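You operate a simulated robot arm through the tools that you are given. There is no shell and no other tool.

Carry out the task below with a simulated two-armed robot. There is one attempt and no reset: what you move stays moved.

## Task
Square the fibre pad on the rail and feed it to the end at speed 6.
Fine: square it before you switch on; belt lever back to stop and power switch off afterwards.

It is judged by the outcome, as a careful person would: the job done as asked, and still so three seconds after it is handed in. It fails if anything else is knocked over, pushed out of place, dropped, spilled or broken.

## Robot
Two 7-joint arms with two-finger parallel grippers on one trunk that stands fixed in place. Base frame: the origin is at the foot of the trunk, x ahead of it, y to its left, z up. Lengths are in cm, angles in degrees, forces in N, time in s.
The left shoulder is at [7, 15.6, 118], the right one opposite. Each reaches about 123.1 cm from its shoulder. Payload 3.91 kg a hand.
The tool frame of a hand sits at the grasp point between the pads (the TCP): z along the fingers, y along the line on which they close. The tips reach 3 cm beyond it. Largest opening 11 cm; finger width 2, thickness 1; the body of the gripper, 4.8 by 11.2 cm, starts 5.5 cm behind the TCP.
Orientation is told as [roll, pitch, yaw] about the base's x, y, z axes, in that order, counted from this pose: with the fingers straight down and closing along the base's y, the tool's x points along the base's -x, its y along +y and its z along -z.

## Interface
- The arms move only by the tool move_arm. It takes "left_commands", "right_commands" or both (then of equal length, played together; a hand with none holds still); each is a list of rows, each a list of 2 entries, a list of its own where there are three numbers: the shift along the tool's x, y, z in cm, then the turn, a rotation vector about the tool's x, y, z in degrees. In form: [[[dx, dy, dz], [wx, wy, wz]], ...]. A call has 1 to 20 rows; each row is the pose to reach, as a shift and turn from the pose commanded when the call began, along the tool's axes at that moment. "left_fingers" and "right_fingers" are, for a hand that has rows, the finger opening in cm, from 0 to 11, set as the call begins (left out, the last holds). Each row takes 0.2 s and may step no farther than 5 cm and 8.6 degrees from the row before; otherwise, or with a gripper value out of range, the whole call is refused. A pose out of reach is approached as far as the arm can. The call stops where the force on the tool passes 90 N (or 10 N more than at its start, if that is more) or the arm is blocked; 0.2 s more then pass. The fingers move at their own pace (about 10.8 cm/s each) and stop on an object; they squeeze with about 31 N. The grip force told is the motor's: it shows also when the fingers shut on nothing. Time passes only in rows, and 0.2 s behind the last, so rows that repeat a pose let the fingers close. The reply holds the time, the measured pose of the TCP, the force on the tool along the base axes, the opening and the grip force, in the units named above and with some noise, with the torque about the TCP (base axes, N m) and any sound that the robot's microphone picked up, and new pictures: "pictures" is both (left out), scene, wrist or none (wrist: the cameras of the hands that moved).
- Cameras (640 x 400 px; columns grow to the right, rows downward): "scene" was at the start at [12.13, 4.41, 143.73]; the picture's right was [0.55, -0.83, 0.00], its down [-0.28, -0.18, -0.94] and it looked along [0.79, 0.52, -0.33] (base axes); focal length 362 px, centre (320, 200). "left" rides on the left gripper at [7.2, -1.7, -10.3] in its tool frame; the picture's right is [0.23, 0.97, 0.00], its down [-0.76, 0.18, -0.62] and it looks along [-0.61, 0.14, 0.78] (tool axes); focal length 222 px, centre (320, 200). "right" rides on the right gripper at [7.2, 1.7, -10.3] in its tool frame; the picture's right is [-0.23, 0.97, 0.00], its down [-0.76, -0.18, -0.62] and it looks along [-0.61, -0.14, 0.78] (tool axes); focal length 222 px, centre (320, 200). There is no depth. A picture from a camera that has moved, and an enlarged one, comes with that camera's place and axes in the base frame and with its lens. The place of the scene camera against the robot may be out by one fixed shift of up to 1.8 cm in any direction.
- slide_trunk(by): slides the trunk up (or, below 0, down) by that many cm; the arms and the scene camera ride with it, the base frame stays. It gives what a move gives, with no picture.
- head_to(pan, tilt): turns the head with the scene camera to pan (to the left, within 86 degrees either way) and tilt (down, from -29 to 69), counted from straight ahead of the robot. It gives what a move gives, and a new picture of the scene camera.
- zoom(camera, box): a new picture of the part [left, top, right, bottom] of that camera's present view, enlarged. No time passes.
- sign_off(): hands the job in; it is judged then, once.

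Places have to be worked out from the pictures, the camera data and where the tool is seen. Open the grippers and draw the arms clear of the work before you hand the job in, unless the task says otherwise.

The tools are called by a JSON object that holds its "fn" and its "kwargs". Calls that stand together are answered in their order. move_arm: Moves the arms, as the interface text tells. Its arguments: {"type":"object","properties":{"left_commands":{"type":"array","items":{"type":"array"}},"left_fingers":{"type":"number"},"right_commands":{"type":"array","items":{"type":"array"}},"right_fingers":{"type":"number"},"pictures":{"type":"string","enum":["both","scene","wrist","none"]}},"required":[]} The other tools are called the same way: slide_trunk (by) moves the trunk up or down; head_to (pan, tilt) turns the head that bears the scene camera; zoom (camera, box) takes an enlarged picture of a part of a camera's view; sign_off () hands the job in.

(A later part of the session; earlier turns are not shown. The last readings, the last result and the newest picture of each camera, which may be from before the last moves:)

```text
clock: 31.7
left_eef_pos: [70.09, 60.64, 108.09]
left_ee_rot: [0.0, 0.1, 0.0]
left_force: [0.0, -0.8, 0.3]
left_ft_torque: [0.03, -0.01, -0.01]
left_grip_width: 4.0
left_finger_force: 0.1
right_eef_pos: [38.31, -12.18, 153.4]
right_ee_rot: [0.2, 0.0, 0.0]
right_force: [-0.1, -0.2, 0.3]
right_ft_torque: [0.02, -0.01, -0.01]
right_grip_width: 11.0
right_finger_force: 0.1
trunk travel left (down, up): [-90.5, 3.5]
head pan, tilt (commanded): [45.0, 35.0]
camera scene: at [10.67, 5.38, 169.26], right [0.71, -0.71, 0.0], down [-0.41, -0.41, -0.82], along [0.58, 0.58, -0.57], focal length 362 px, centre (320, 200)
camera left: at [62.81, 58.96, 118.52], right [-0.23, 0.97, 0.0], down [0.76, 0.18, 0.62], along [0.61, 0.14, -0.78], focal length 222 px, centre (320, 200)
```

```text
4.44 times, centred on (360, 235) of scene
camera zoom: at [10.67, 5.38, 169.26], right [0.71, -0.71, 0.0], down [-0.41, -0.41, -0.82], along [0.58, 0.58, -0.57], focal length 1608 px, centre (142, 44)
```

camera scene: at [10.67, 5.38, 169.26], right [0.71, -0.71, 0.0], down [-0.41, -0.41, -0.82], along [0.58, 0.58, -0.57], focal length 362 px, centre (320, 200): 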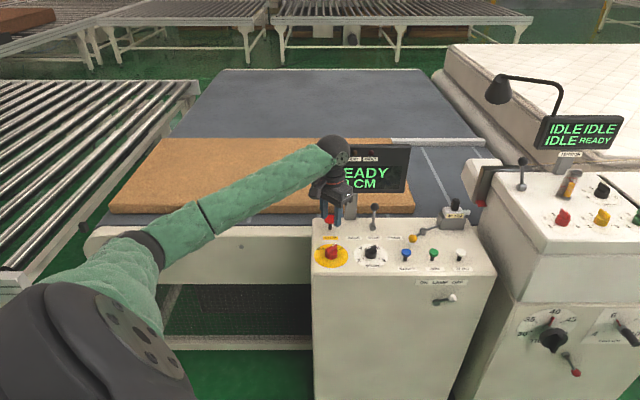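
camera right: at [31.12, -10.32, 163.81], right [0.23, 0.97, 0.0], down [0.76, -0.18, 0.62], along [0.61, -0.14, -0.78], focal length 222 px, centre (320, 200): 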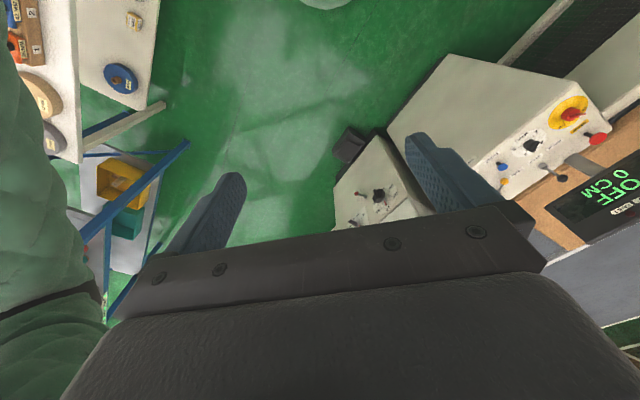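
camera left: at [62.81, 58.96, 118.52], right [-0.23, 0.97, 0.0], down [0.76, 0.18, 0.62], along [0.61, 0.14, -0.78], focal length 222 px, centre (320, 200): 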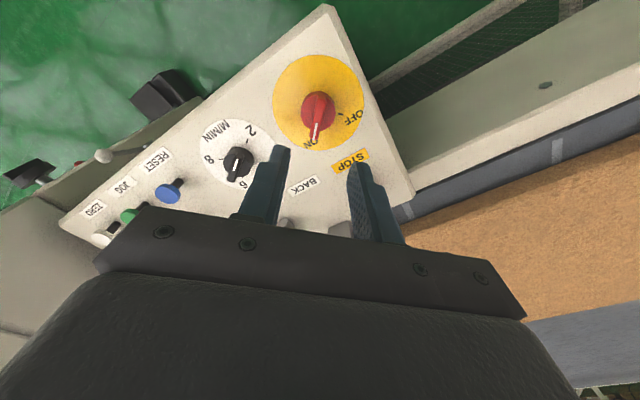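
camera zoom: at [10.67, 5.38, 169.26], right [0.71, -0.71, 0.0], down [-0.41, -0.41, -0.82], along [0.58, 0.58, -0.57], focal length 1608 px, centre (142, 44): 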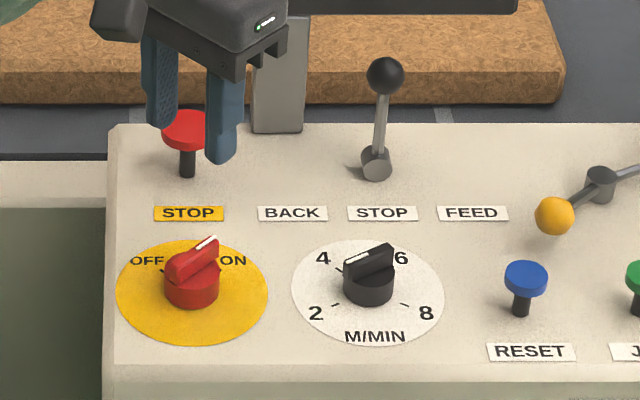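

The switch shows ON. Now I'll move the left hand over the speed dial, turning to align the fingers across its fin, which points at 2.

{"fn": "move_arm", "kwargs": {"left_commands": [[[-3.01, -2.84, 0.4], [0, 0, 5.67]], [[-6.02, -5.68, 0.8], [0, 0, 11.33]], [[-9.03, -8.52, 1.1], [0, 0, 17]]], "left_fingers": 4}}

{"fn": "zoom", "kwargs": {"camera": "left", "box": [220, 50, 420, 210]}}

```text
clock: 32.5
left_eef_pos: [79.25, 52.33, 106.91]
left_ee_rot: [0.1, 0.0, -16.9]
left_force: [-0.4, 0.8, -0.9]
left_ft_torque: [-0.05, 0.03, 0.0]
left_grip_width: 4.01
left_finger_force: 0.0
right_eef_pos: [38.35, -12.11, 153.39]
right_ee_rot: [0.2, 0.1, 0.0]
right_force: [0.1, -0.4, -0.2]
right_ft_torque: [0.01, 0.0, 0.0]
right_grip_width: 10.98
right_finger_force: 0.0
trunk travel left (down, up): [-90.5, 3.5]
head pan, tilt (commanded): [45.0, 35.0]
camera scene: at [10.68, 5.44, 169.27], right [0.71, -0.71, 0.0], down [-0.41, -0.41, -0.82], along [0.58, 0.58, -0.57], focal length 362 px, centre (320, 200)
camera left: at [71.71, 52.9, 117.24], right [0.07, 1.0, 0.0], down [0.78, -0.05, 0.62], along [0.62, -0.04, -0.78], focal length 222 px, centre (320, 200)
```

scene: 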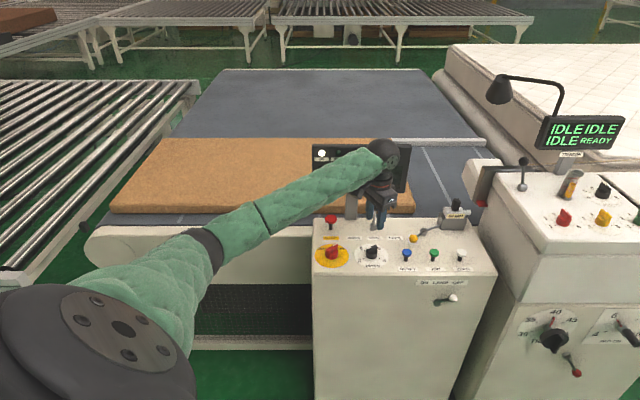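
left: 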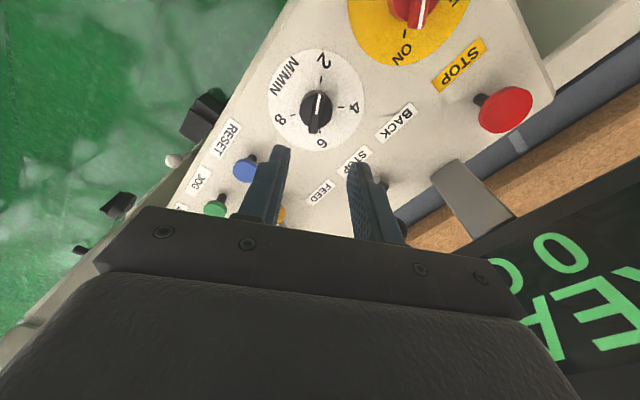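

```text
2.50 times, centred on (320, 130) of left
camera zoom: at [71.71, 52.9, 117.24], right [0.07, 1.0, 0.0], down [0.78, -0.05, 0.62], along [0.62, -0.04, -0.78], focal length 555 px, centre (320, 375)
```

zoom: 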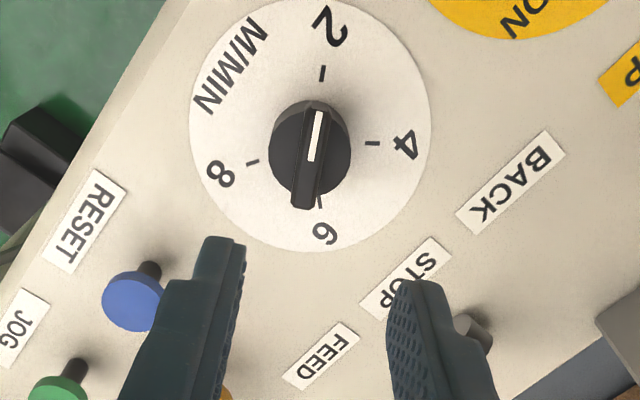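

The fin lies along ~165° with its centre near (78.85, 52.0). I'll make a small correction and lower onto it.

{"fn": "move_arm", "kwargs": {"left_commands": [[[0.3, -0.4, 2.5], [0, 0, -2.2]], [[0.3, -0.4, 5], [0, 0, -2.2]], [[0.3, -0.4, 7.5], [0, 0, -2.2]], [[0.3, -0.4, 9.1], [0, 0, -2.2]], [[0.3, -0.4, 9.8], [0, 0, -2.2]]], "left_fingers": 4, "pictures": "wrist"}}

{"fn": "zoom", "kwargs": {"camera": "left", "box": [220, 60, 420, 220]}}

```text
clock: 33.7
left_eef_pos: [78.86, 51.88, 97.31]
left_ee_rot: [0.0, 0.0, -14.9]
left_force: [0.0, 0.4, 0.3]
left_ft_torque: [-0.02, 0.0, -0.02]
left_grip_width: 4.0
left_finger_force: 0.0
right_eef_pos: [38.3, -12.16, 153.5]
right_ee_rot: [0.1, 0.0, 0.0]
right_force: [0.0, -0.2, 0.0]
right_ft_torque: [-0.03, 0.01, 0.0]
right_grip_width: 11.01
right_finger_force: 0.0
trunk travel left (down, up): [-90.5, 3.5]
head pan, tilt (commanded): [45.0, 35.0]
camera left: at [71.28, 52.12, 107.59], right [0.03, 1.0, 0.0], down [0.78, -0.02, 0.62], along [0.62, -0.02, -0.78], focal length 222 px, centre (320, 200)
```

left: 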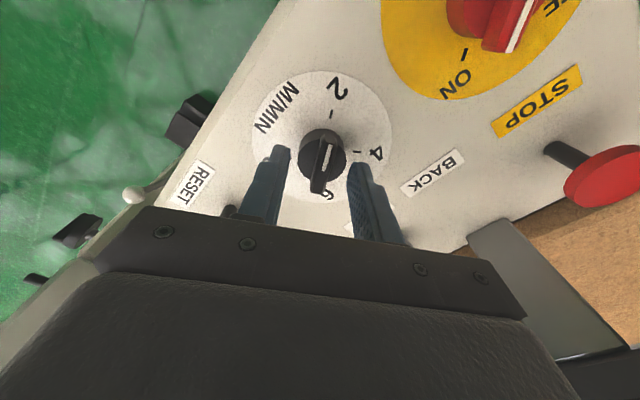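

```text
2.50 times, centred on (320, 140) of left
camera zoom: at [71.28, 52.12, 107.59], right [0.03, 1.0, 0.0], down [0.78, -0.02, 0.62], along [0.62, -0.02, -0.78], focal length 555 px, centre (320, 350)
```

zoom: 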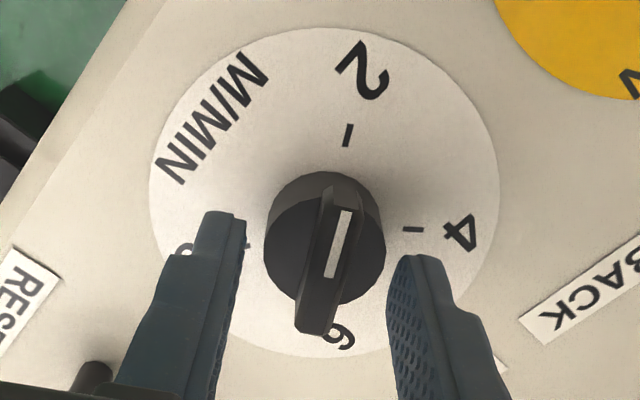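

The fingers straddle the dial's fin. Closing on it.

{"fn": "move_arm", "kwargs": {"left_commands": [[[0, 0, 0], [0, 0, 0]], [[0, 0, 0], [0, 0, 0]], [[0, 0, 0], [0, 0, 0]]], "left_fingers": 0, "pictures": "none"}}

```text
clock: 34.5
left_eef_pos: [78.81, 51.96, 97.24]
left_ee_rot: [0.0, 0.0, -14.6]
left_force: [2.3, 8.4, 1.4]
left_ft_torque: [0.22, -0.02, -0.16]
left_grip_width: 0.98
left_finger_force: 45.1
right_eef_pos: [38.16, -12.02, 153.44]
right_ee_rot: [0.0, 0.0, 0.0]
right_force: [-0.4, -0.3, -0.3]
right_ft_torque: [0.05, 0.01, 0.01]
right_grip_width: 11.02
right_finger_force: 0.1
trunk travel left (down, up): [-90.5, 3.5]
head pan, tilt (commanded): [45.0, 35.0]
```

The fin is held (0.98 cm). I'll turn it 80° clockwise toward 4 as the first of two turns.

{"fn": "move_arm", "kwargs": {"left_commands": [[[0, 0.15, 0], [0, 0, 8]], [[0, 0.15, 0], [0, 0, 16]], [[0, 0.15, 0], [0, 0, 24]], [[0, 0.15, 0], [0, 0, 32]], [[0, 0.15, 0], [0, 0, 40]], [[0, 0.15, 0], [0, 0, 48]], [[0, 0.15, 0], [0, 0, 56]], [[0, 0.15, 0], [0, 0, 64]], [[0, 0.15, 0], [0, 0, 72]], [[0, 0.15, 0], [0, 0, 80]]], "left_fingers": 0}}

{"fn": "zoom", "kwargs": {"camera": "left", "box": [220, 60, 420, 220]}}

{"fn": "zoom", "kwargs": {"camera": "scene", "box": [320, 150, 440, 280]}}

```text
clock: 36.7
left_eef_pos: [78.77, 52.02, 97.29]
left_ee_rot: [-0.1, 0.1, -95.0]
left_force: [-7.5, 3.7, -3.5]
left_ft_torque: [0.26, 0.2, -0.01]
left_grip_width: 1.0
left_finger_force: 45.3
right_eef_pos: [38.19, -12.12, 153.39]
right_ee_rot: [0.0, -0.1, 0.0]
right_force: [0.3, 0.1, 0.2]
right_ft_torque: [0.02, -0.01, 0.0]
right_grip_width: 11.01
right_finger_force: 0.2
trunk travel left (down, up): [-90.5, 3.5]
head pan, tilt (commanded): [45.0, 35.0]
camera scene: at [10.58, 5.54, 169.27], right [0.71, -0.71, 0.0], down [-0.41, -0.41, -0.82], along [0.58, 0.58, -0.57], focal length 362 px, centre (320, 200)
camera left: at [77.7, 59.46, 107.62], right [0.99, 0.14, 0.0], down [0.11, -0.77, 0.62], along [0.09, -0.62, -0.78], focal length 222 px, centre (320, 200)
```

scene: 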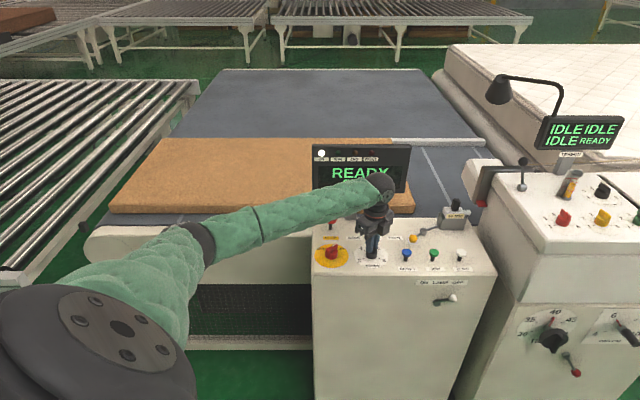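
left: 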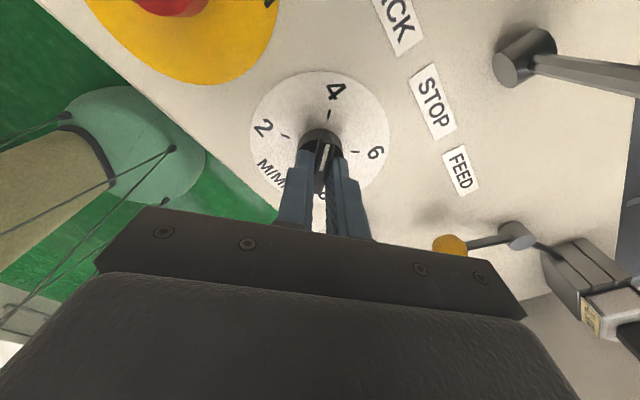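

```text
2.50 times, centred on (320, 140) of left
camera zoom: at [77.7, 59.46, 107.62], right [0.99, 0.14, 0.0], down [0.11, -0.77, 0.62], along [0.09, -0.62, -0.78], focal length 555 px, centre (320, 350)
```

zoom: 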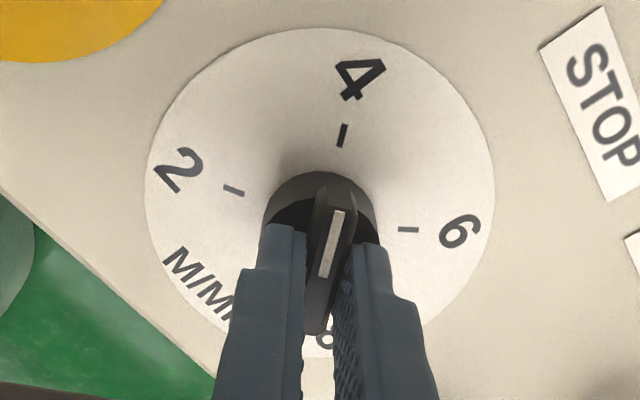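

```text
3.08 times, centred on (380, 215) of scene
camera zoom: at [10.58, 5.54, 169.27], right [0.71, -0.71, 0.0], down [-0.41, -0.41, -0.82], along [0.58, 0.58, -0.57], focal length 1114 px, centre (135, 154)
```

zoom: 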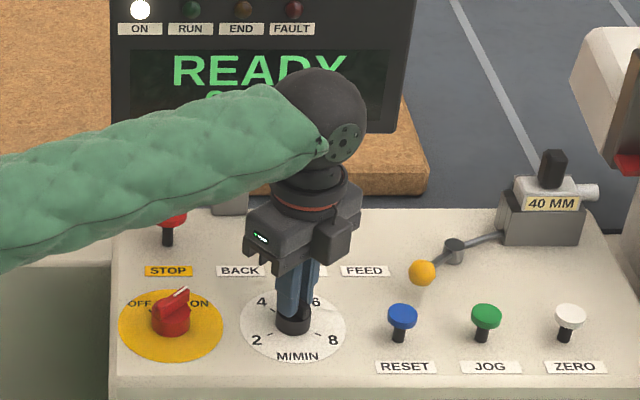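

The pointer is at 4. To keep the wrist camera away from the display, I'll release, lift, and rotate the hand back through the open side for a second grip.

{"fn": "move_arm", "kwargs": {"left_commands": [[[0, 0, 0], [0, 0, 0]], [[0, 0, 0], [0, 0, 0]], [[0, 0, -2.5], [0, 0, 0]], [[0, 0, -5], [0, 0, 0]], [[0, 0, -5], [0, 0, -8.5]], [[0, 0, -5], [0, 0, -17]], [[0, 0, -5], [0, 0, -25.5]], [[0, 0, -5], [0, 0, -34]], [[0, 0, -5], [0, 0, -42.5]], [[0, 0, -5], [0, 0, -51]], [[0, 0, -5], [0, 0, -59.5]], [[0, 0, -5], [0, 0, -68]], [[0, 0, -5], [0, 0, -76.5]], [[0, 0, -5], [0, 0, -85]], [[0, 0, -5], [0, 0, -93.5]]], "left_fingers": 4, "pictures": "none"}}

{"fn": "move_arm", "kwargs": {"left_commands": [[[0, 0, 0], [0, 0, -8.5]], [[0, 0, 0], [0, 0, -17]], [[0, 0, 0], [0, 0, -25.5]], [[0, 0, 0], [0, 0, -34]], [[0, 0, 0], [0, 0, -42.5]], [[0, 0, 0], [0, 0, -51]], [[0, 0, 0], [0, 0, -59.5]], [[0, 0, 0], [0, 0, -68]], [[0, 0, 0], [0, 0, -76.5]], [[0, 0, 0], [0, 0, -85]], [[0, 0, 0], [0, 0, -86.5]]], "left_fingers": 4, "pictures": "both"}}

{"fn": "zoom", "kwargs": {"camera": "left", "box": [220, 50, 420, 210]}}

```text
clock: 39.9
left_eef_pos: [78.81, 52.14, 102.25]
left_ee_rot: [-0.1, 0.0, -1.3]
left_force: [-0.8, -0.4, -0.7]
left_ft_torque: [-0.03, -0.02, -0.03]
left_grip_width: 4.02
left_finger_force: 0.0
right_eef_pos: [38.36, -12.11, 153.44]
right_ee_rot: [0.1, -0.1, 0.0]
right_force: [0.6, 0.0, -0.4]
right_ft_torque: [-0.03, -0.01, -0.03]
right_grip_width: 11.0
right_finger_force: 0.0
trunk travel left (down, up): [-90.5, 3.5]
head pan, tilt (commanded): [45.0, 35.0]
```

```text
clock: 42.3
left_eef_pos: [78.8, 51.96, 102.21]
left_ee_rot: [0.0, 0.0, 85.2]
left_force: [-0.3, -0.2, 0.1]
left_ft_torque: [-0.01, 0.03, -0.02]
left_grip_width: 4.01
left_finger_force: 0.0
right_eef_pos: [38.26, -12.19, 153.37]
right_ee_rot: [0.0, 0.0, 0.0]
right_force: [0.6, -0.1, -0.3]
right_ft_torque: [0.01, 0.02, 0.01]
right_grip_width: 11.01
right_finger_force: 0.0
trunk travel left (down, up): [-90.5, 3.5]
head pan, tilt (commanded): [45.0, 35.0]
camera scene: at [10.61, 5.51, 169.27], right [0.71, -0.71, 0.0], down [-0.41, -0.41, -0.82], along [0.58, 0.58, -0.57], focal length 362 px, centre (320, 200)
camera left: at [79.91, 44.71, 112.64], right [-0.99, -0.15, 0.0], down [-0.12, 0.77, 0.62], along [-0.09, 0.62, -0.78], focal length 222 px, centre (320, 200)
```

scene: 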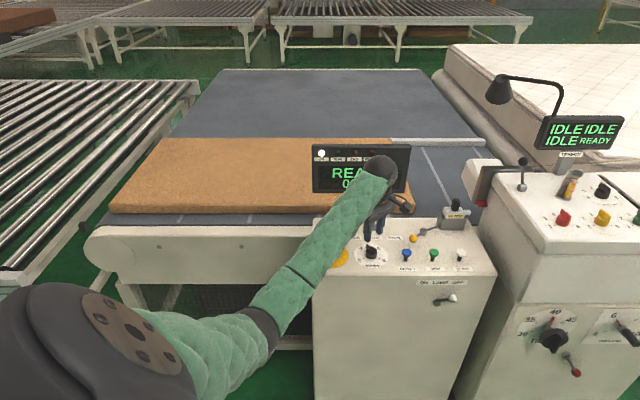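
left: 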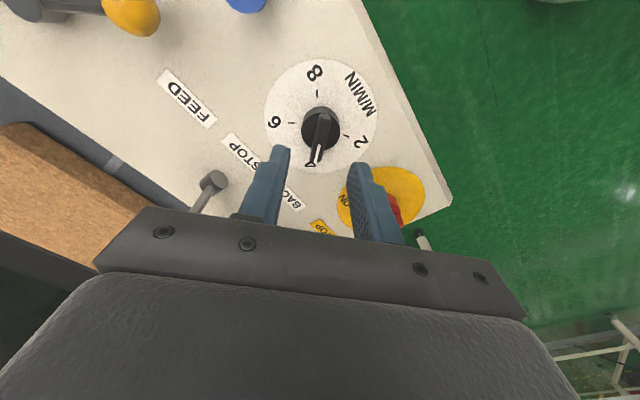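

```text
2.50 times, centred on (320, 130) of left
camera zoom: at [79.91, 44.71, 112.64], right [-0.99, -0.15, 0.0], down [-0.12, 0.77, 0.62], along [-0.09, 0.62, -0.78], focal length 555 px, centre (320, 375)
```

zoom: 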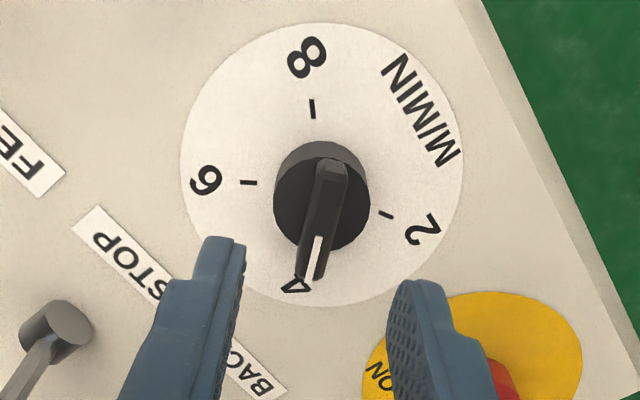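

The fin at 4 is aligned between the fingers. I'll lower, grip, and turn another 80° clockwise to 6.

{"fn": "move_arm", "kwargs": {"left_commands": [[[0, 0, 2.5], [0, 0, 0]], [[0, 0, 4.2], [0, 0, 0]], [[0, 0, 5], [0, 0, 0]]], "left_fingers": 4, "pictures": "none"}}

{"fn": "move_arm", "kwargs": {"left_commands": [[[0, 0, 0], [0, 0, 0]], [[0, 0, 0], [0, 0, 0]], [[0, 0, 0], [0, 0, 0]]], "left_fingers": 0, "pictures": "none"}}

```text
clock: 43.1
left_eef_pos: [78.91, 51.95, 97.13]
left_ee_rot: [0.1, -0.1, 85.3]
left_force: [-0.3, 0.7, 0.5]
left_ft_torque: [0.01, -0.02, 0.03]
left_grip_width: 4.0
left_finger_force: 0.1
right_eef_pos: [38.21, -12.21, 153.32]
right_ee_rot: [0.1, 0.0, 0.0]
right_force: [0.4, 0.3, 0.4]
right_ft_torque: [0.0, -0.01, 0.0]
right_grip_width: 10.97
right_finger_force: 0.0
trunk travel left (down, up): [-90.5, 3.5]
head pan, tilt (commanded): [45.0, 35.0]
```

```text
clock: 43.9
left_eef_pos: [78.94, 51.92, 97.07]
left_ee_rot: [0.0, 0.1, 85.2]
left_force: [-5.0, -0.6, -3.3]
left_ft_torque: [0.46, 0.01, -0.01]
left_grip_width: 1.01
left_finger_force: 45.1
right_eef_pos: [38.23, -12.14, 153.31]
right_ee_rot: [0.1, 0.0, 0.0]
right_force: [-0.1, 0.9, -0.7]
right_ft_torque: [0.0, -0.03, 0.0]
right_grip_width: 11.01
right_finger_force: 0.1
trunk travel left (down, up): [-90.5, 3.5]
head pan, tilt (commanded): [45.0, 35.0]
```

Gripped at 1.01 cm again. Turning 80° clockwise to 6.

{"fn": "move_arm", "kwargs": {"left_commands": [[[0, 0, 0], [0, 0, 8]], [[0, 0, 0], [0, 0, 16]], [[0, 0, 0], [0, 0, 24]], [[0, 0, 0], [0, 0, 32]], [[0, 0, 0], [0, 0, 40]], [[0, 0, 0], [0, 0, 48]], [[0, 0, 0], [0, 0, 56]], [[0, 0, 0], [0, 0, 64]], [[0, 0, 0], [0, 0, 72]], [[0, 0, 0], [0, 0, 80]]], "left_fingers": 0}}

{"fn": "zoom", "kwargs": {"camera": "left", "box": [220, 60, 420, 220]}}

```text
clock: 46.1
left_eef_pos: [78.93, 52.06, 97.19]
left_ee_rot: [0.1, 0.1, 5.1]
left_force: [-21.1, -6.0, -23.2]
left_ft_torque: [-0.13, 0.48, 0.03]
left_grip_width: 0.99
left_finger_force: 44.4
right_eef_pos: [38.3, -12.18, 153.52]
right_ee_rot: [0.0, 0.0, 0.0]
right_force: [-0.4, 0.2, -0.8]
right_ft_torque: [-0.03, 0.01, 0.0]
right_grip_width: 11.0
right_finger_force: 0.1
trunk travel left (down, up): [-90.5, 3.5]
head pan, tilt (commanded): [45.0, 35.0]
camera scene: at [10.61, 5.57, 169.25], right [0.71, -0.71, 0.0], down [-0.41, -0.41, -0.82], along [0.58, 0.58, -0.57], focal length 362 px, centre (320, 200)
camera left: at [71.77, 49.72, 107.54], right [-0.31, 0.95, 0.0], down [0.74, 0.24, 0.62], along [0.59, 0.19, -0.78], focal length 222 px, centre (320, 200)
```

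scene: 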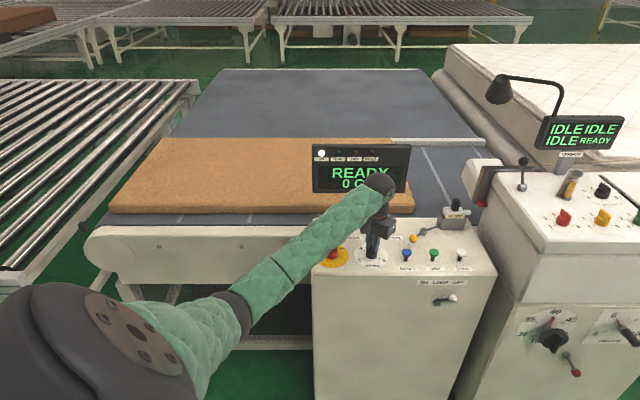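
left: 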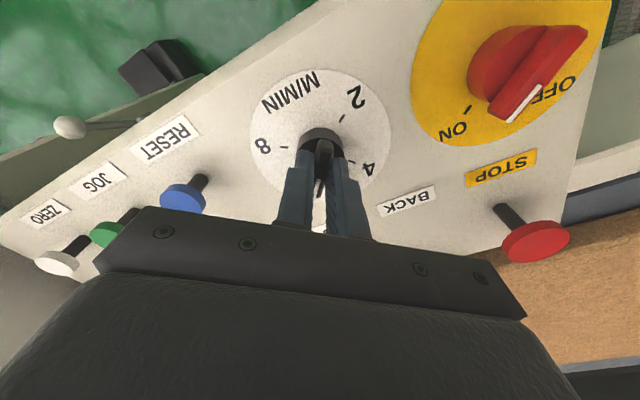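

```text
2.50 times, centred on (320, 140) of left
camera zoom: at [71.77, 49.72, 107.54], right [-0.31, 0.95, 0.0], down [0.74, 0.24, 0.62], along [0.59, 0.19, -0.78], focal length 555 px, centre (320, 350)
```

zoom: 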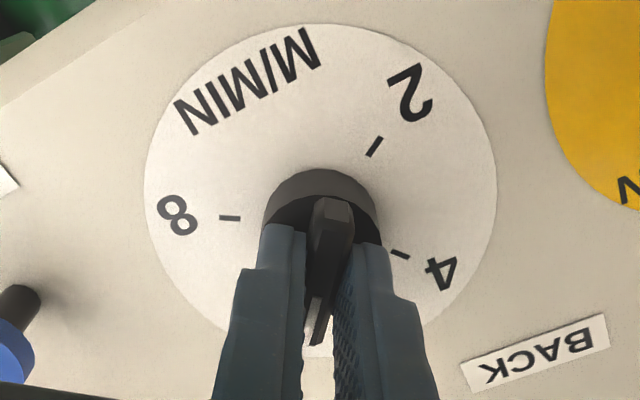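

The dial is at 6 and the display still reads READY. I'll release and lift, then check both pointers.

{"fn": "move_arm", "kwargs": {"left_commands": [[[0, 0, 0], [0, 0, 0]], [[0, 0, 0], [0, 0, 0]], [[0, 0, -3], [0, 0, 0]], [[0, 0, -7], [0, 0, 0]], [[0, 0, -11], [0, 0, 0]]], "left_fingers": 4}}

{"fn": "zoom", "kwargs": {"camera": "left", "box": [220, 50, 420, 210]}}

{"fn": "zoom", "kwargs": {"camera": "scene", "box": [310, 195, 470, 285]}}

```text
clock: 47.3
left_eef_pos: [78.88, 52.17, 108.31]
left_ee_rot: [0.0, 0.0, 5.2]
left_force: [-0.1, -0.6, -1.0]
left_ft_torque: [-0.02, -0.01, 0.02]
left_grip_width: 3.99
left_finger_force: 0.0
right_eef_pos: [38.23, -12.06, 153.4]
right_ee_rot: [0.1, 0.0, 0.0]
right_force: [0.7, 0.5, 0.0]
right_ft_torque: [-0.01, 0.02, 0.01]
right_grip_width: 11.02
right_finger_force: 0.1
trunk travel left (down, up): [-90.5, 3.5]
head pan, tilt (commanded): [45.0, 35.0]
camera scene: at [10.59, 5.47, 169.26], right [0.71, -0.71, 0.0], down [-0.41, -0.41, -0.82], along [0.58, 0.58, -0.57], focal length 362 px, centre (320, 200)
camera left: at [71.71, 49.81, 118.74], right [-0.31, 0.95, 0.0], down [0.74, 0.25, 0.62], along [0.59, 0.2, -0.78], focal length 222 px, centre (320, 200)
```

scene: 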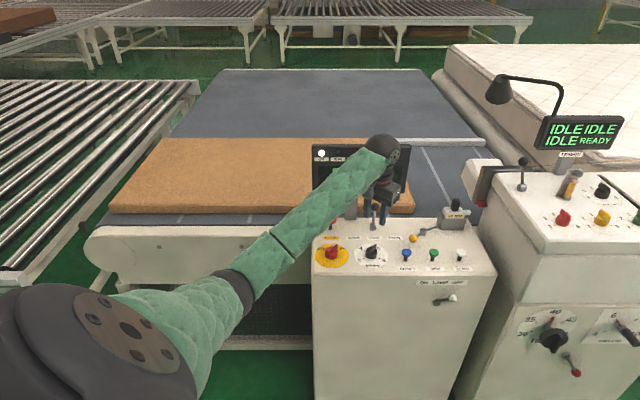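
left: 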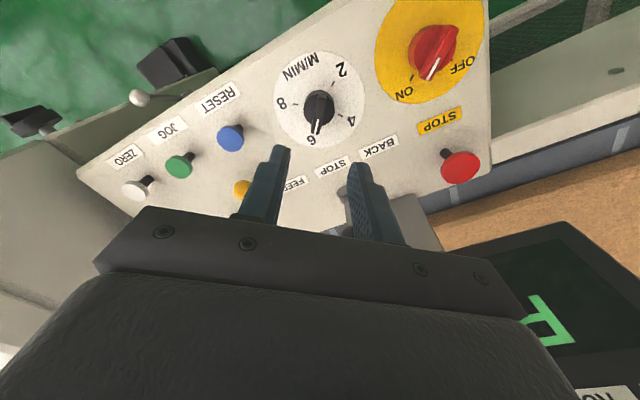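

```text
2.50 times, centred on (320, 130) of left
camera zoom: at [71.71, 49.81, 118.74], right [-0.31, 0.95, 0.0], down [0.74, 0.25, 0.62], along [0.59, 0.2, -0.78], focal length 555 px, centre (320, 375)
```

zoom: 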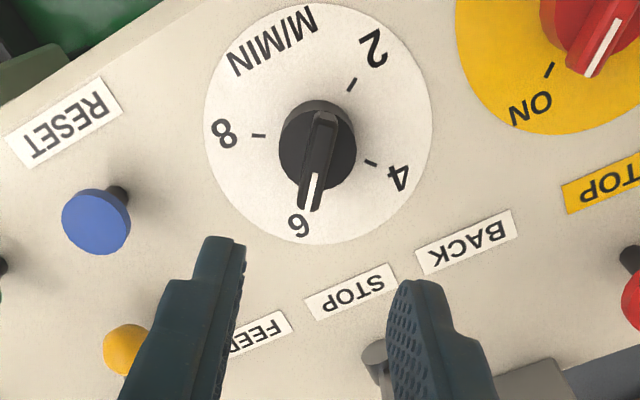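

```text
4.00 times, centred on (390, 240) of scene
camera zoom: at [10.59, 5.47, 169.26], right [0.71, -0.71, 0.0], down [-0.41, -0.41, -0.82], along [0.58, 0.58, -0.57], focal length 1448 px, centre (40, 40)
```

zoom: 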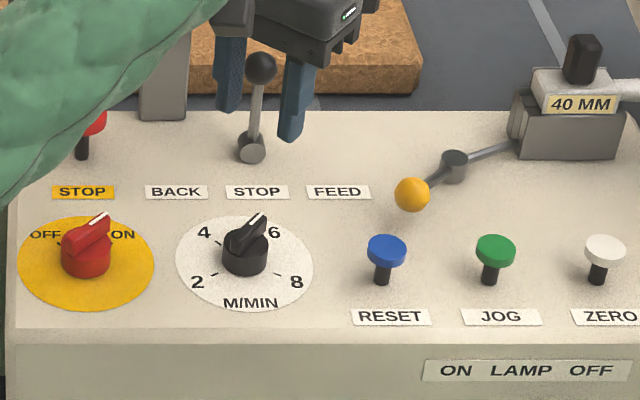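

Speed is at 6 and power is ON. Next comes the belt lever, whose ball sits just under the display, so I'll approach it from the front with the hand tilted well forward. I'll turn the right hand so its camera can watch the display, and start reorienting the left hand.

{"fn": "move_arm", "kwargs": {"left_commands": [[[0.09, -0.6, -0.95], [0, 0, -6.65]], [[0.18, -1.19, -1.9], [0, 0, -13.3]], [[0.27, -1.79, -2.85], [0, 0, -19.9]], [[0.36, -2.38, -3.8], [0, 0, -26.5]], [[0.45, -2.98, -4.75], [0, 0, -33.2]], [[0.54, -3.57, -5.7], [0, 0, -39.8]]], "right_commands": [[[0, 0, 0], [0, 0, -7.5]], [[0, 0, 0], [0, 0, -15]], [[0, 0, 0], [0, 0, -22.5]], [[0, 0, 0], [0, 0, -30]], [[0, 0, 0], [0, 0, -37.5]], [[0, 0, 0], [0, 0, -45]]], "left_fingers": 4}}

```text
clock: 48.7
left_eef_pos: [78.78, 48.38, 113.93]
left_ee_rot: [0.2, 0.1, 45.1]
left_force: [0.0, 0.0, 0.2]
left_ft_torque: [-0.01, 0.02, -0.01]
left_grip_width: 4.01
left_finger_force: 0.0
right_eef_pos: [38.24, -12.11, 153.44]
right_ee_rot: [0.0, 0.0, 45.0]
right_force: [-0.1, 0.2, -0.6]
right_ft_torque: [0.03, 0.0, 0.03]
right_grip_width: 11.01
right_finger_force: 0.1
trunk travel left (down, up): [-90.5, 3.5]
head pan, tilt (commanded): [45.0, 35.0]
camera scene: at [10.61, 5.48, 169.27], right [0.71, -0.71, 0.0], down [-0.41, -0.41, -0.82], along [0.58, 0.58, -0.57], focal length 362 px, centre (320, 200)
camera right: at [32.01, -16.0, 163.8], right [-0.53, 0.85, 0.0], down [0.66, 0.41, 0.62], along [0.53, 0.33, -0.78], focal length 222 px, centre (320, 200)
camera left: at [74.71, 42.14, 124.36], right [-0.85, 0.53, 0.0], down [0.41, 0.67, 0.62], along [0.33, 0.53, -0.78], focal length 222 px, centre (320, 200)
```

scene: 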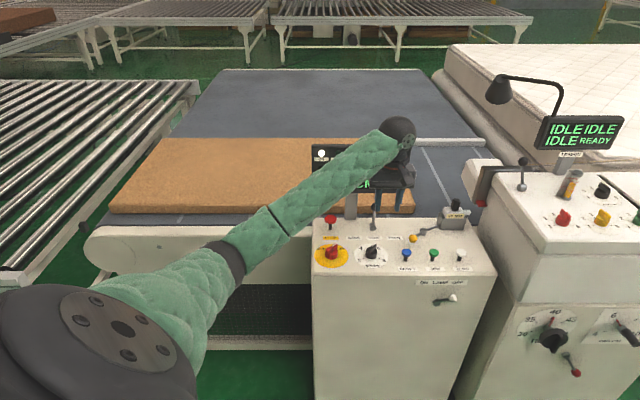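
right: 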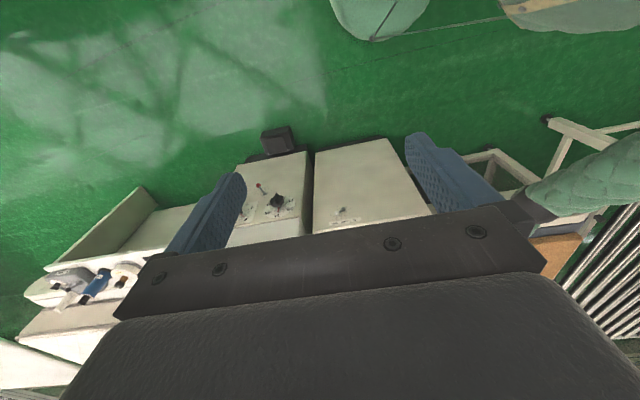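
left: 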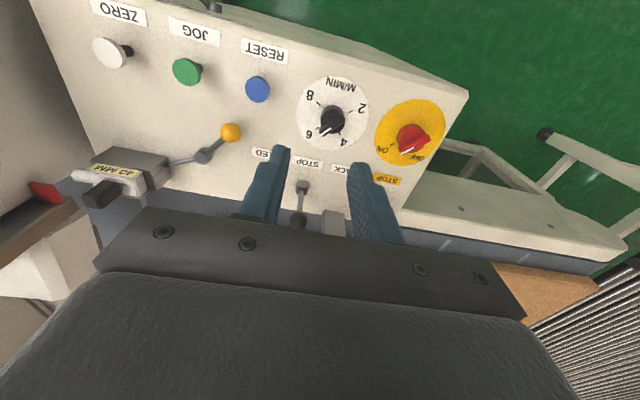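

With the right hand level, its gripper hides the display. I'll tilt both hands: the left to 60° forward for the lever, the right by 40° so its camera looks outward.

{"fn": "move_arm", "kwargs": {"left_commands": [[[0, 0, 0], [0, -7.5, 0]], [[0, 0, 0], [0, -15, 0]], [[0, 0, 0], [0, -22.5, 0]], [[0, 0, 0], [0, -30, 0]], [[0, 0, 0], [0, -37.5, 0]], [[0, 0, 0], [0, -45, 0]], [[0, 0, 0], [0, -52.5, 0]], [[0, 0, 0], [0, -60, 0]]], "right_commands": [[[0, 0, 0], [0, -5, 0]], [[0, 0, 0], [0, -10, 0]], [[0, 0, 0], [0, -15, 0]], [[0, 0, 0], [0, -20, 0]], [[0, 0, 0], [0, -25, 0]], [[0, 0, 0], [0, -30, 0]], [[0, 0, 0], [0, -35, 0]], [[0, 0, 0], [0, -40, 0]]], "left_fingers": 4}}

```text
clock: 50.5
left_eef_pos: [78.52, 48.36, 114.1]
left_ee_rot: [0.0, -60.1, 45.0]
left_force: [-0.1, -0.3, 0.0]
left_ft_torque: [0.02, -0.01, -0.01]
left_grip_width: 4.01
left_finger_force: 0.1
right_eef_pos: [44.15, -11.1, 158.52]
right_ee_rot: [0.2, -39.9, 44.9]
right_force: [0.1, -1.3, 0.6]
right_ft_torque: [0.01, 0.02, 0.02]
right_grip_width: 11.05
right_finger_force: 0.2
right hand out of reach, approached as far as the arm can: row 3, 4, 5, 6, 7, 8
trunk travel left (down, up): [-90.5, 3.5]
head pan, tilt (commanded): [45.0, 35.0]
camera scene: at [10.62, 5.41, 169.28], right [0.71, -0.71, 0.0], down [-0.41, -0.41, -0.82], along [0.58, 0.58, -0.57], focal length 362 px, centre (320, 200)
camera right: at [34.36, -18.45, 161.91], right [-0.57, 0.81, 0.15], down [0.26, 0.0, 0.97], along [0.78, 0.58, -0.21], focal length 222 px, centre (320, 200)
camera left: at [70.91, 38.38, 112.98], right [-0.77, 0.61, -0.2], down [-0.24, 0.01, 0.97], along [0.59, 0.79, 0.14], focal length 222 px, centre (320, 200)
```

scene: 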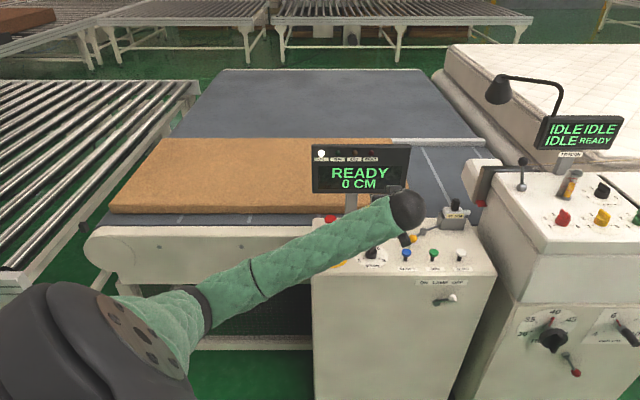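
right: 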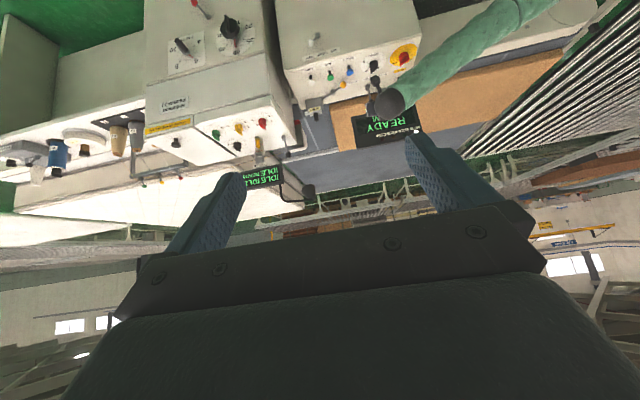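
left: 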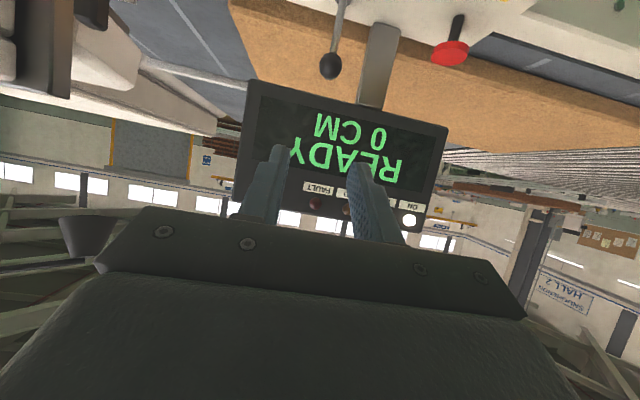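

Both displays are visible from the scene camera, and the left wrist camera sees the lever and display as well. I'll zoom in to refine the lever ball and display edge before reaching in.

{"fn": "zoom", "kwargs": {"camera": "left", "box": [230, 0, 450, 140]}}

{"fn": "zoom", "kwargs": {"camera": "right", "box": [260, 20, 480, 160]}}

{"fn": "zoom", "kwargs": {"camera": "scene", "box": [300, 130, 500, 260]}}

```text
2.86 times, centred on (340, 70) of left
camera zoom: at [70.91, 38.38, 112.98], right [-0.77, 0.61, -0.2], down [-0.24, 0.01, 0.97], along [0.59, 0.79, 0.14], focal length 635 px, centre (263, 571)
```

zoom: 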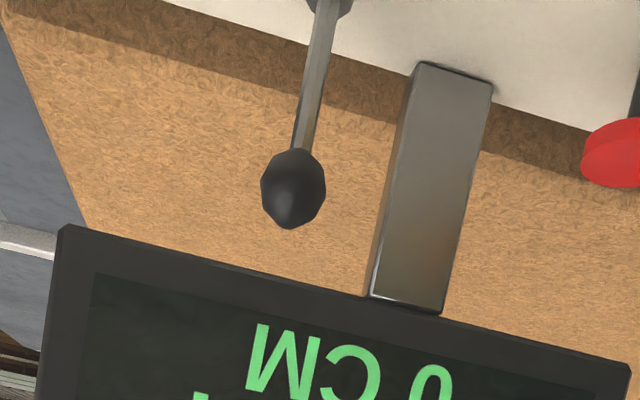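

```text
2.86 times, centred on (370, 90) of right
camera zoom: at [34.36, -18.45, 161.91], right [-0.57, 0.81, 0.15], down [0.26, 0.0, 0.97], along [0.78, 0.58, -0.21], focal length 635 px, centre (177, 514)
```

zoom: 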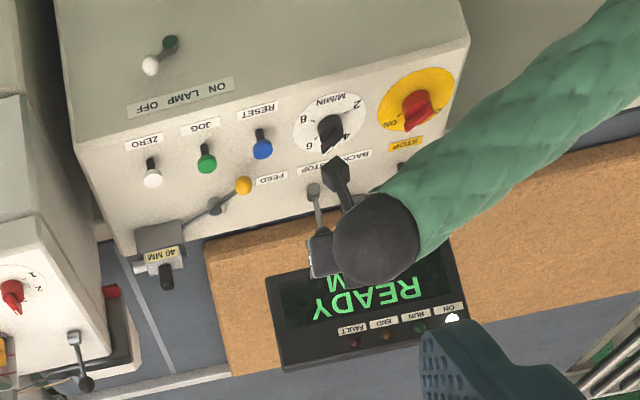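

```text
3.08 times, centred on (400, 195) of scene
camera zoom: at [10.62, 5.41, 169.28], right [0.71, -0.71, 0.0], down [-0.41, -0.41, -0.82], along [0.58, 0.58, -0.57], focal length 1114 px, centre (74, 215)
```

zoom: 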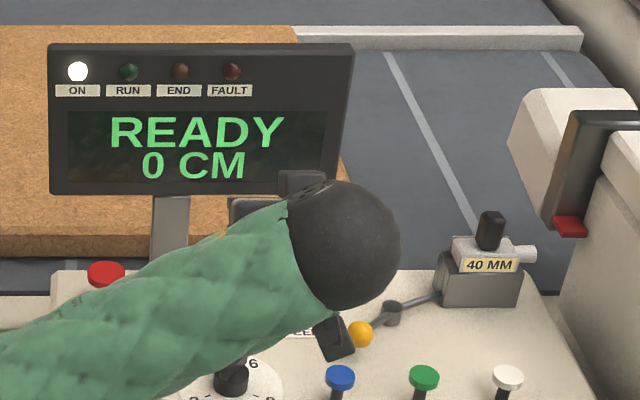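

Refined positions: lever ball at about (89.4, 59.5, 101), roughly 2.6 cm across. The display's lower edge is at v≈109 and z≈104, about 4 cm behind the ball. I'll move most of the way in with the fingers straddling the lever's line, then check.

{"fn": "move_arm", "kwargs": {"left_commands": [[[0.75, 0.05, 3.6], [0, 0, 0]], [[1.5, 0.1, 7.2], [0, 0, 0]], [[2.25, 0.15, 10.8], [0, 0, 0]], [[2.8, 0.2, 13.2], [0, 0, 0]]], "left_fingers": 4.6}}

{"fn": "zoom", "kwargs": {"camera": "left", "box": [200, 20, 460, 220]}}

{"fn": "zoom", "kwargs": {"camera": "scene", "box": [300, 130, 500, 260]}}

{"fn": "zoom", "kwargs": {"camera": "right", "box": [280, 30, 460, 150]}}

```text
clock: 51.5
left_eef_pos: [85.6, 55.57, 104.9]
left_ee_rot: [0.1, -60.0, 44.9]
left_force: [0.1, 0.2, 0.4]
left_ft_torque: [0.01, -0.02, -0.03]
left_grip_width: 4.6
left_finger_force: 0.0
right_eef_pos: [44.19, -10.98, 158.52]
right_ee_rot: [0.1, -40.0, 44.9]
right_force: [-0.3, -0.2, 0.2]
right_ft_torque: [-0.04, 0.0, 0.01]
right_grip_width: 10.99
right_finger_force: 0.1
trunk travel left (down, up): [-90.5, 3.5]
head pan, tilt (commanded): [45.0, 35.0]
camera scene: at [10.67, 5.51, 169.27], right [0.71, -0.71, 0.0], down [-0.41, -0.41, -0.82], along [0.58, 0.58, -0.57], focal length 362 px, centre (320, 200)
camera left: at [77.89, 45.63, 103.92], right [-0.77, 0.61, -0.2], down [-0.24, 0.01, 0.97], along [0.59, 0.79, 0.13], focal length 222 px, centre (320, 200)
```

scene: 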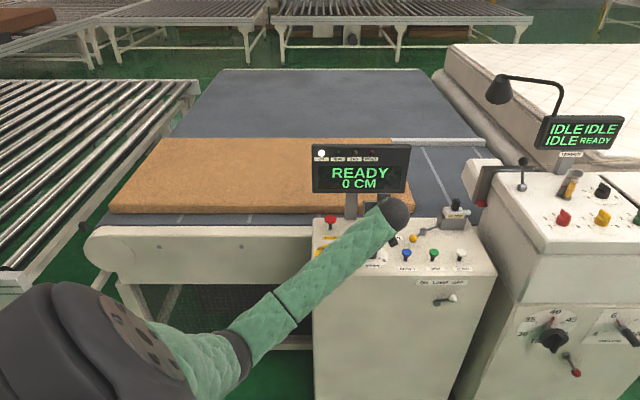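
left: 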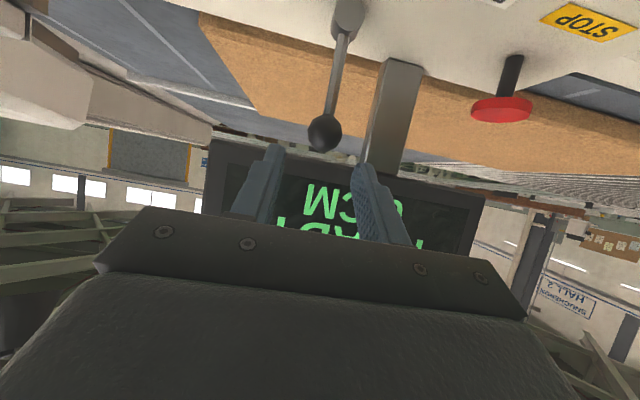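

```text
2.00 times, centred on (330, 120) of left
camera zoom: at [77.89, 45.63, 103.92], right [-0.77, 0.61, -0.2], down [-0.24, 0.01, 0.97], along [0.59, 0.79, 0.13], focal length 444 px, centre (300, 360)
```

zoom: 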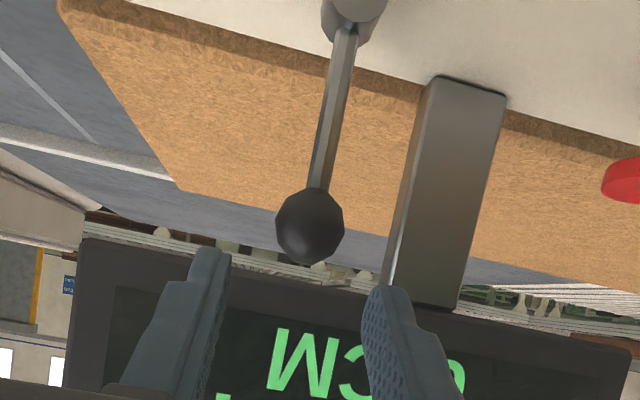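

```text
3.08 times, centred on (400, 195) of scene
camera zoom: at [10.67, 5.51, 169.27], right [0.71, -0.71, 0.0], down [-0.41, -0.41, -0.82], along [0.58, 0.58, -0.57], focal length 1114 px, centre (74, 215)
```

zoom: 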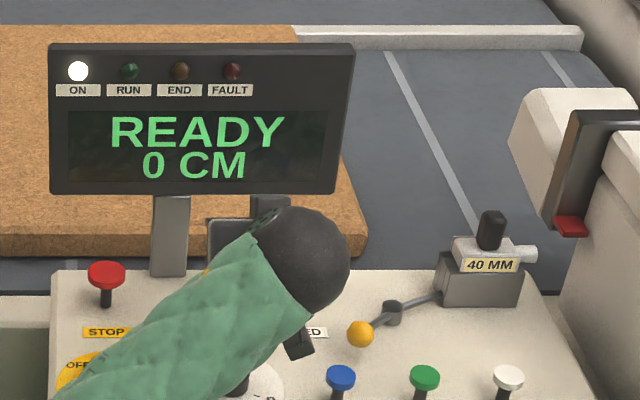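

```text
3.33 times, centred on (370, 90) of right
camera zoom: at [34.39, -18.35, 161.91], right [-0.57, 0.81, 0.15], down [0.26, 0.0, 0.97], along [0.78, 0.58, -0.21], focal length 740 px, centre (153, 567)
```

zoom: 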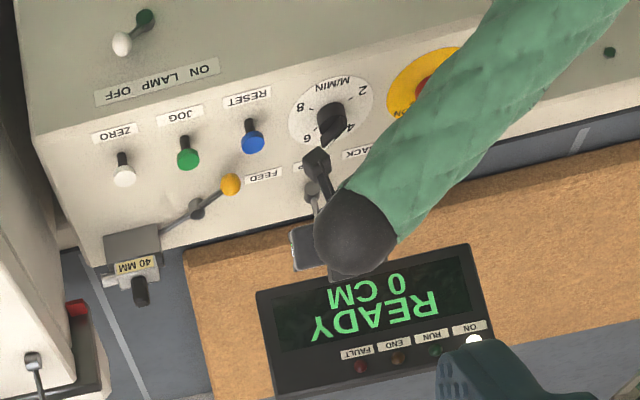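

The ball lies between the fingertips' lines. Sliding in the last few centimetres so the fingers straddle it.

{"fn": "move_arm", "kwargs": {"left_commands": [[[0.27, 0.07, 1.54], [0, 0, 0]], [[0.54, 0.14, 3.08], [0, 0, 0]], [[0.8, 0.2, 4.62], [0, 0, 0]]], "left_fingers": 4.6}}

{"fn": "zoom", "kwargs": {"camera": "left", "box": [200, 60, 440, 240]}}

{"fn": "zoom", "kwargs": {"camera": "right", "box": [280, 30, 460, 150]}}

{"fn": "zoom", "kwargs": {"camera": "scene", "box": [300, 130, 500, 260]}}

```text
clock: 52.3
left_eef_pos: [88.06, 58.41, 102.01]
left_ee_rot: [0.0, -60.0, 45.0]
left_force: [-0.1, 0.6, 0.5]
left_ft_torque: [0.01, 0.01, -0.02]
left_grip_width: 4.61
left_finger_force: 0.2
right_eef_pos: [44.14, -11.05, 158.5]
right_ee_rot: [0.1, -39.9, 44.9]
right_force: [0.3, 0.0, 0.5]
right_ft_torque: [0.02, -0.01, 0.0]
right_grip_width: 11.01
right_finger_force: 0.0
trunk travel left (down, up): [-90.5, 3.5]
head pan, tilt (commanded): [45.0, 35.0]
camera scene: at [10.62, 5.47, 169.27], right [0.71, -0.71, 0.0], down [-0.41, -0.41, -0.82], along [0.58, 0.58, -0.57], focal length 362 px, centre (320, 200)
camera left: at [80.33, 48.36, 100.96], right [-0.77, 0.61, -0.2], down [-0.24, 0.01, 0.97], along [0.59, 0.79, 0.13], focal length 222 px, centre (320, 200)
```

scene: 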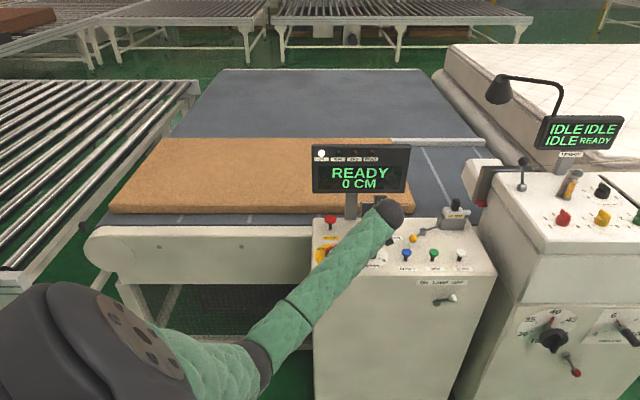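
left: 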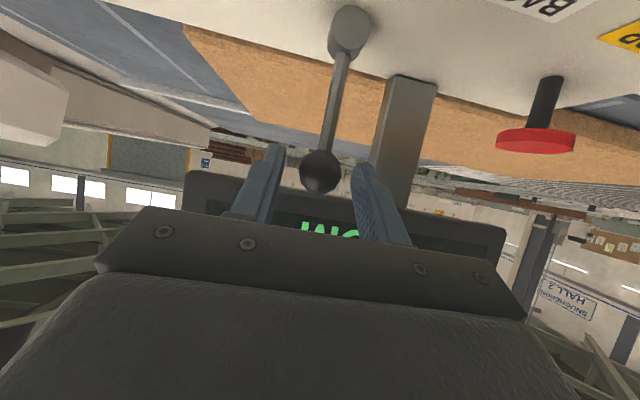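

```text
2.22 times, centred on (320, 150) of left
camera zoom: at [80.33, 48.36, 100.96], right [-0.77, 0.61, -0.2], down [-0.24, 0.01, 0.97], along [0.59, 0.79, 0.13], focal length 494 px, centre (320, 311)
```

zoom: 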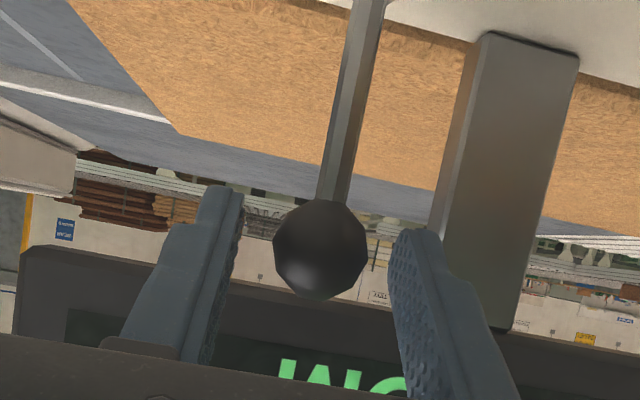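

```text
3.33 times, centred on (370, 90) of right
camera zoom: at [34.34, -18.39, 161.92], right [-0.57, 0.81, 0.15], down [0.26, 0.0, 0.97], along [0.78, 0.58, -0.21], focal length 740 px, centre (153, 567)
```

zoom: 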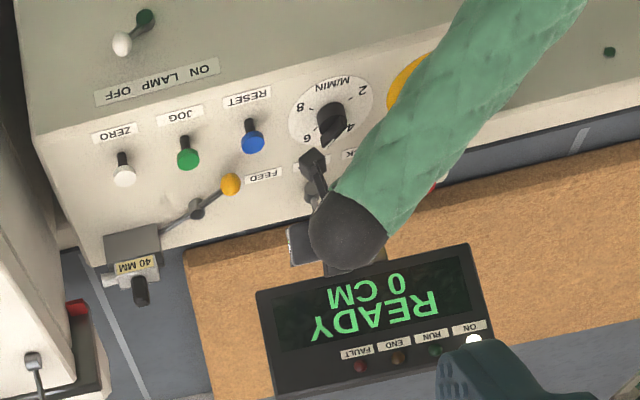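

```text
3.08 times, centred on (400, 195) of scene
camera zoom: at [10.62, 5.47, 169.27], right [0.71, -0.71, 0.0], down [-0.41, -0.41, -0.82], along [0.58, 0.58, -0.57], focal length 1114 px, centre (74, 215)
```

zoom: 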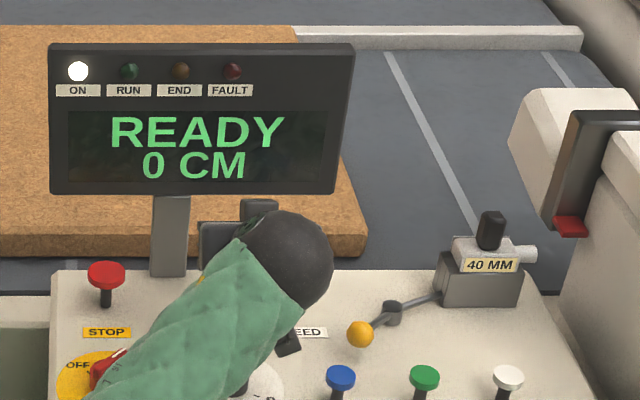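

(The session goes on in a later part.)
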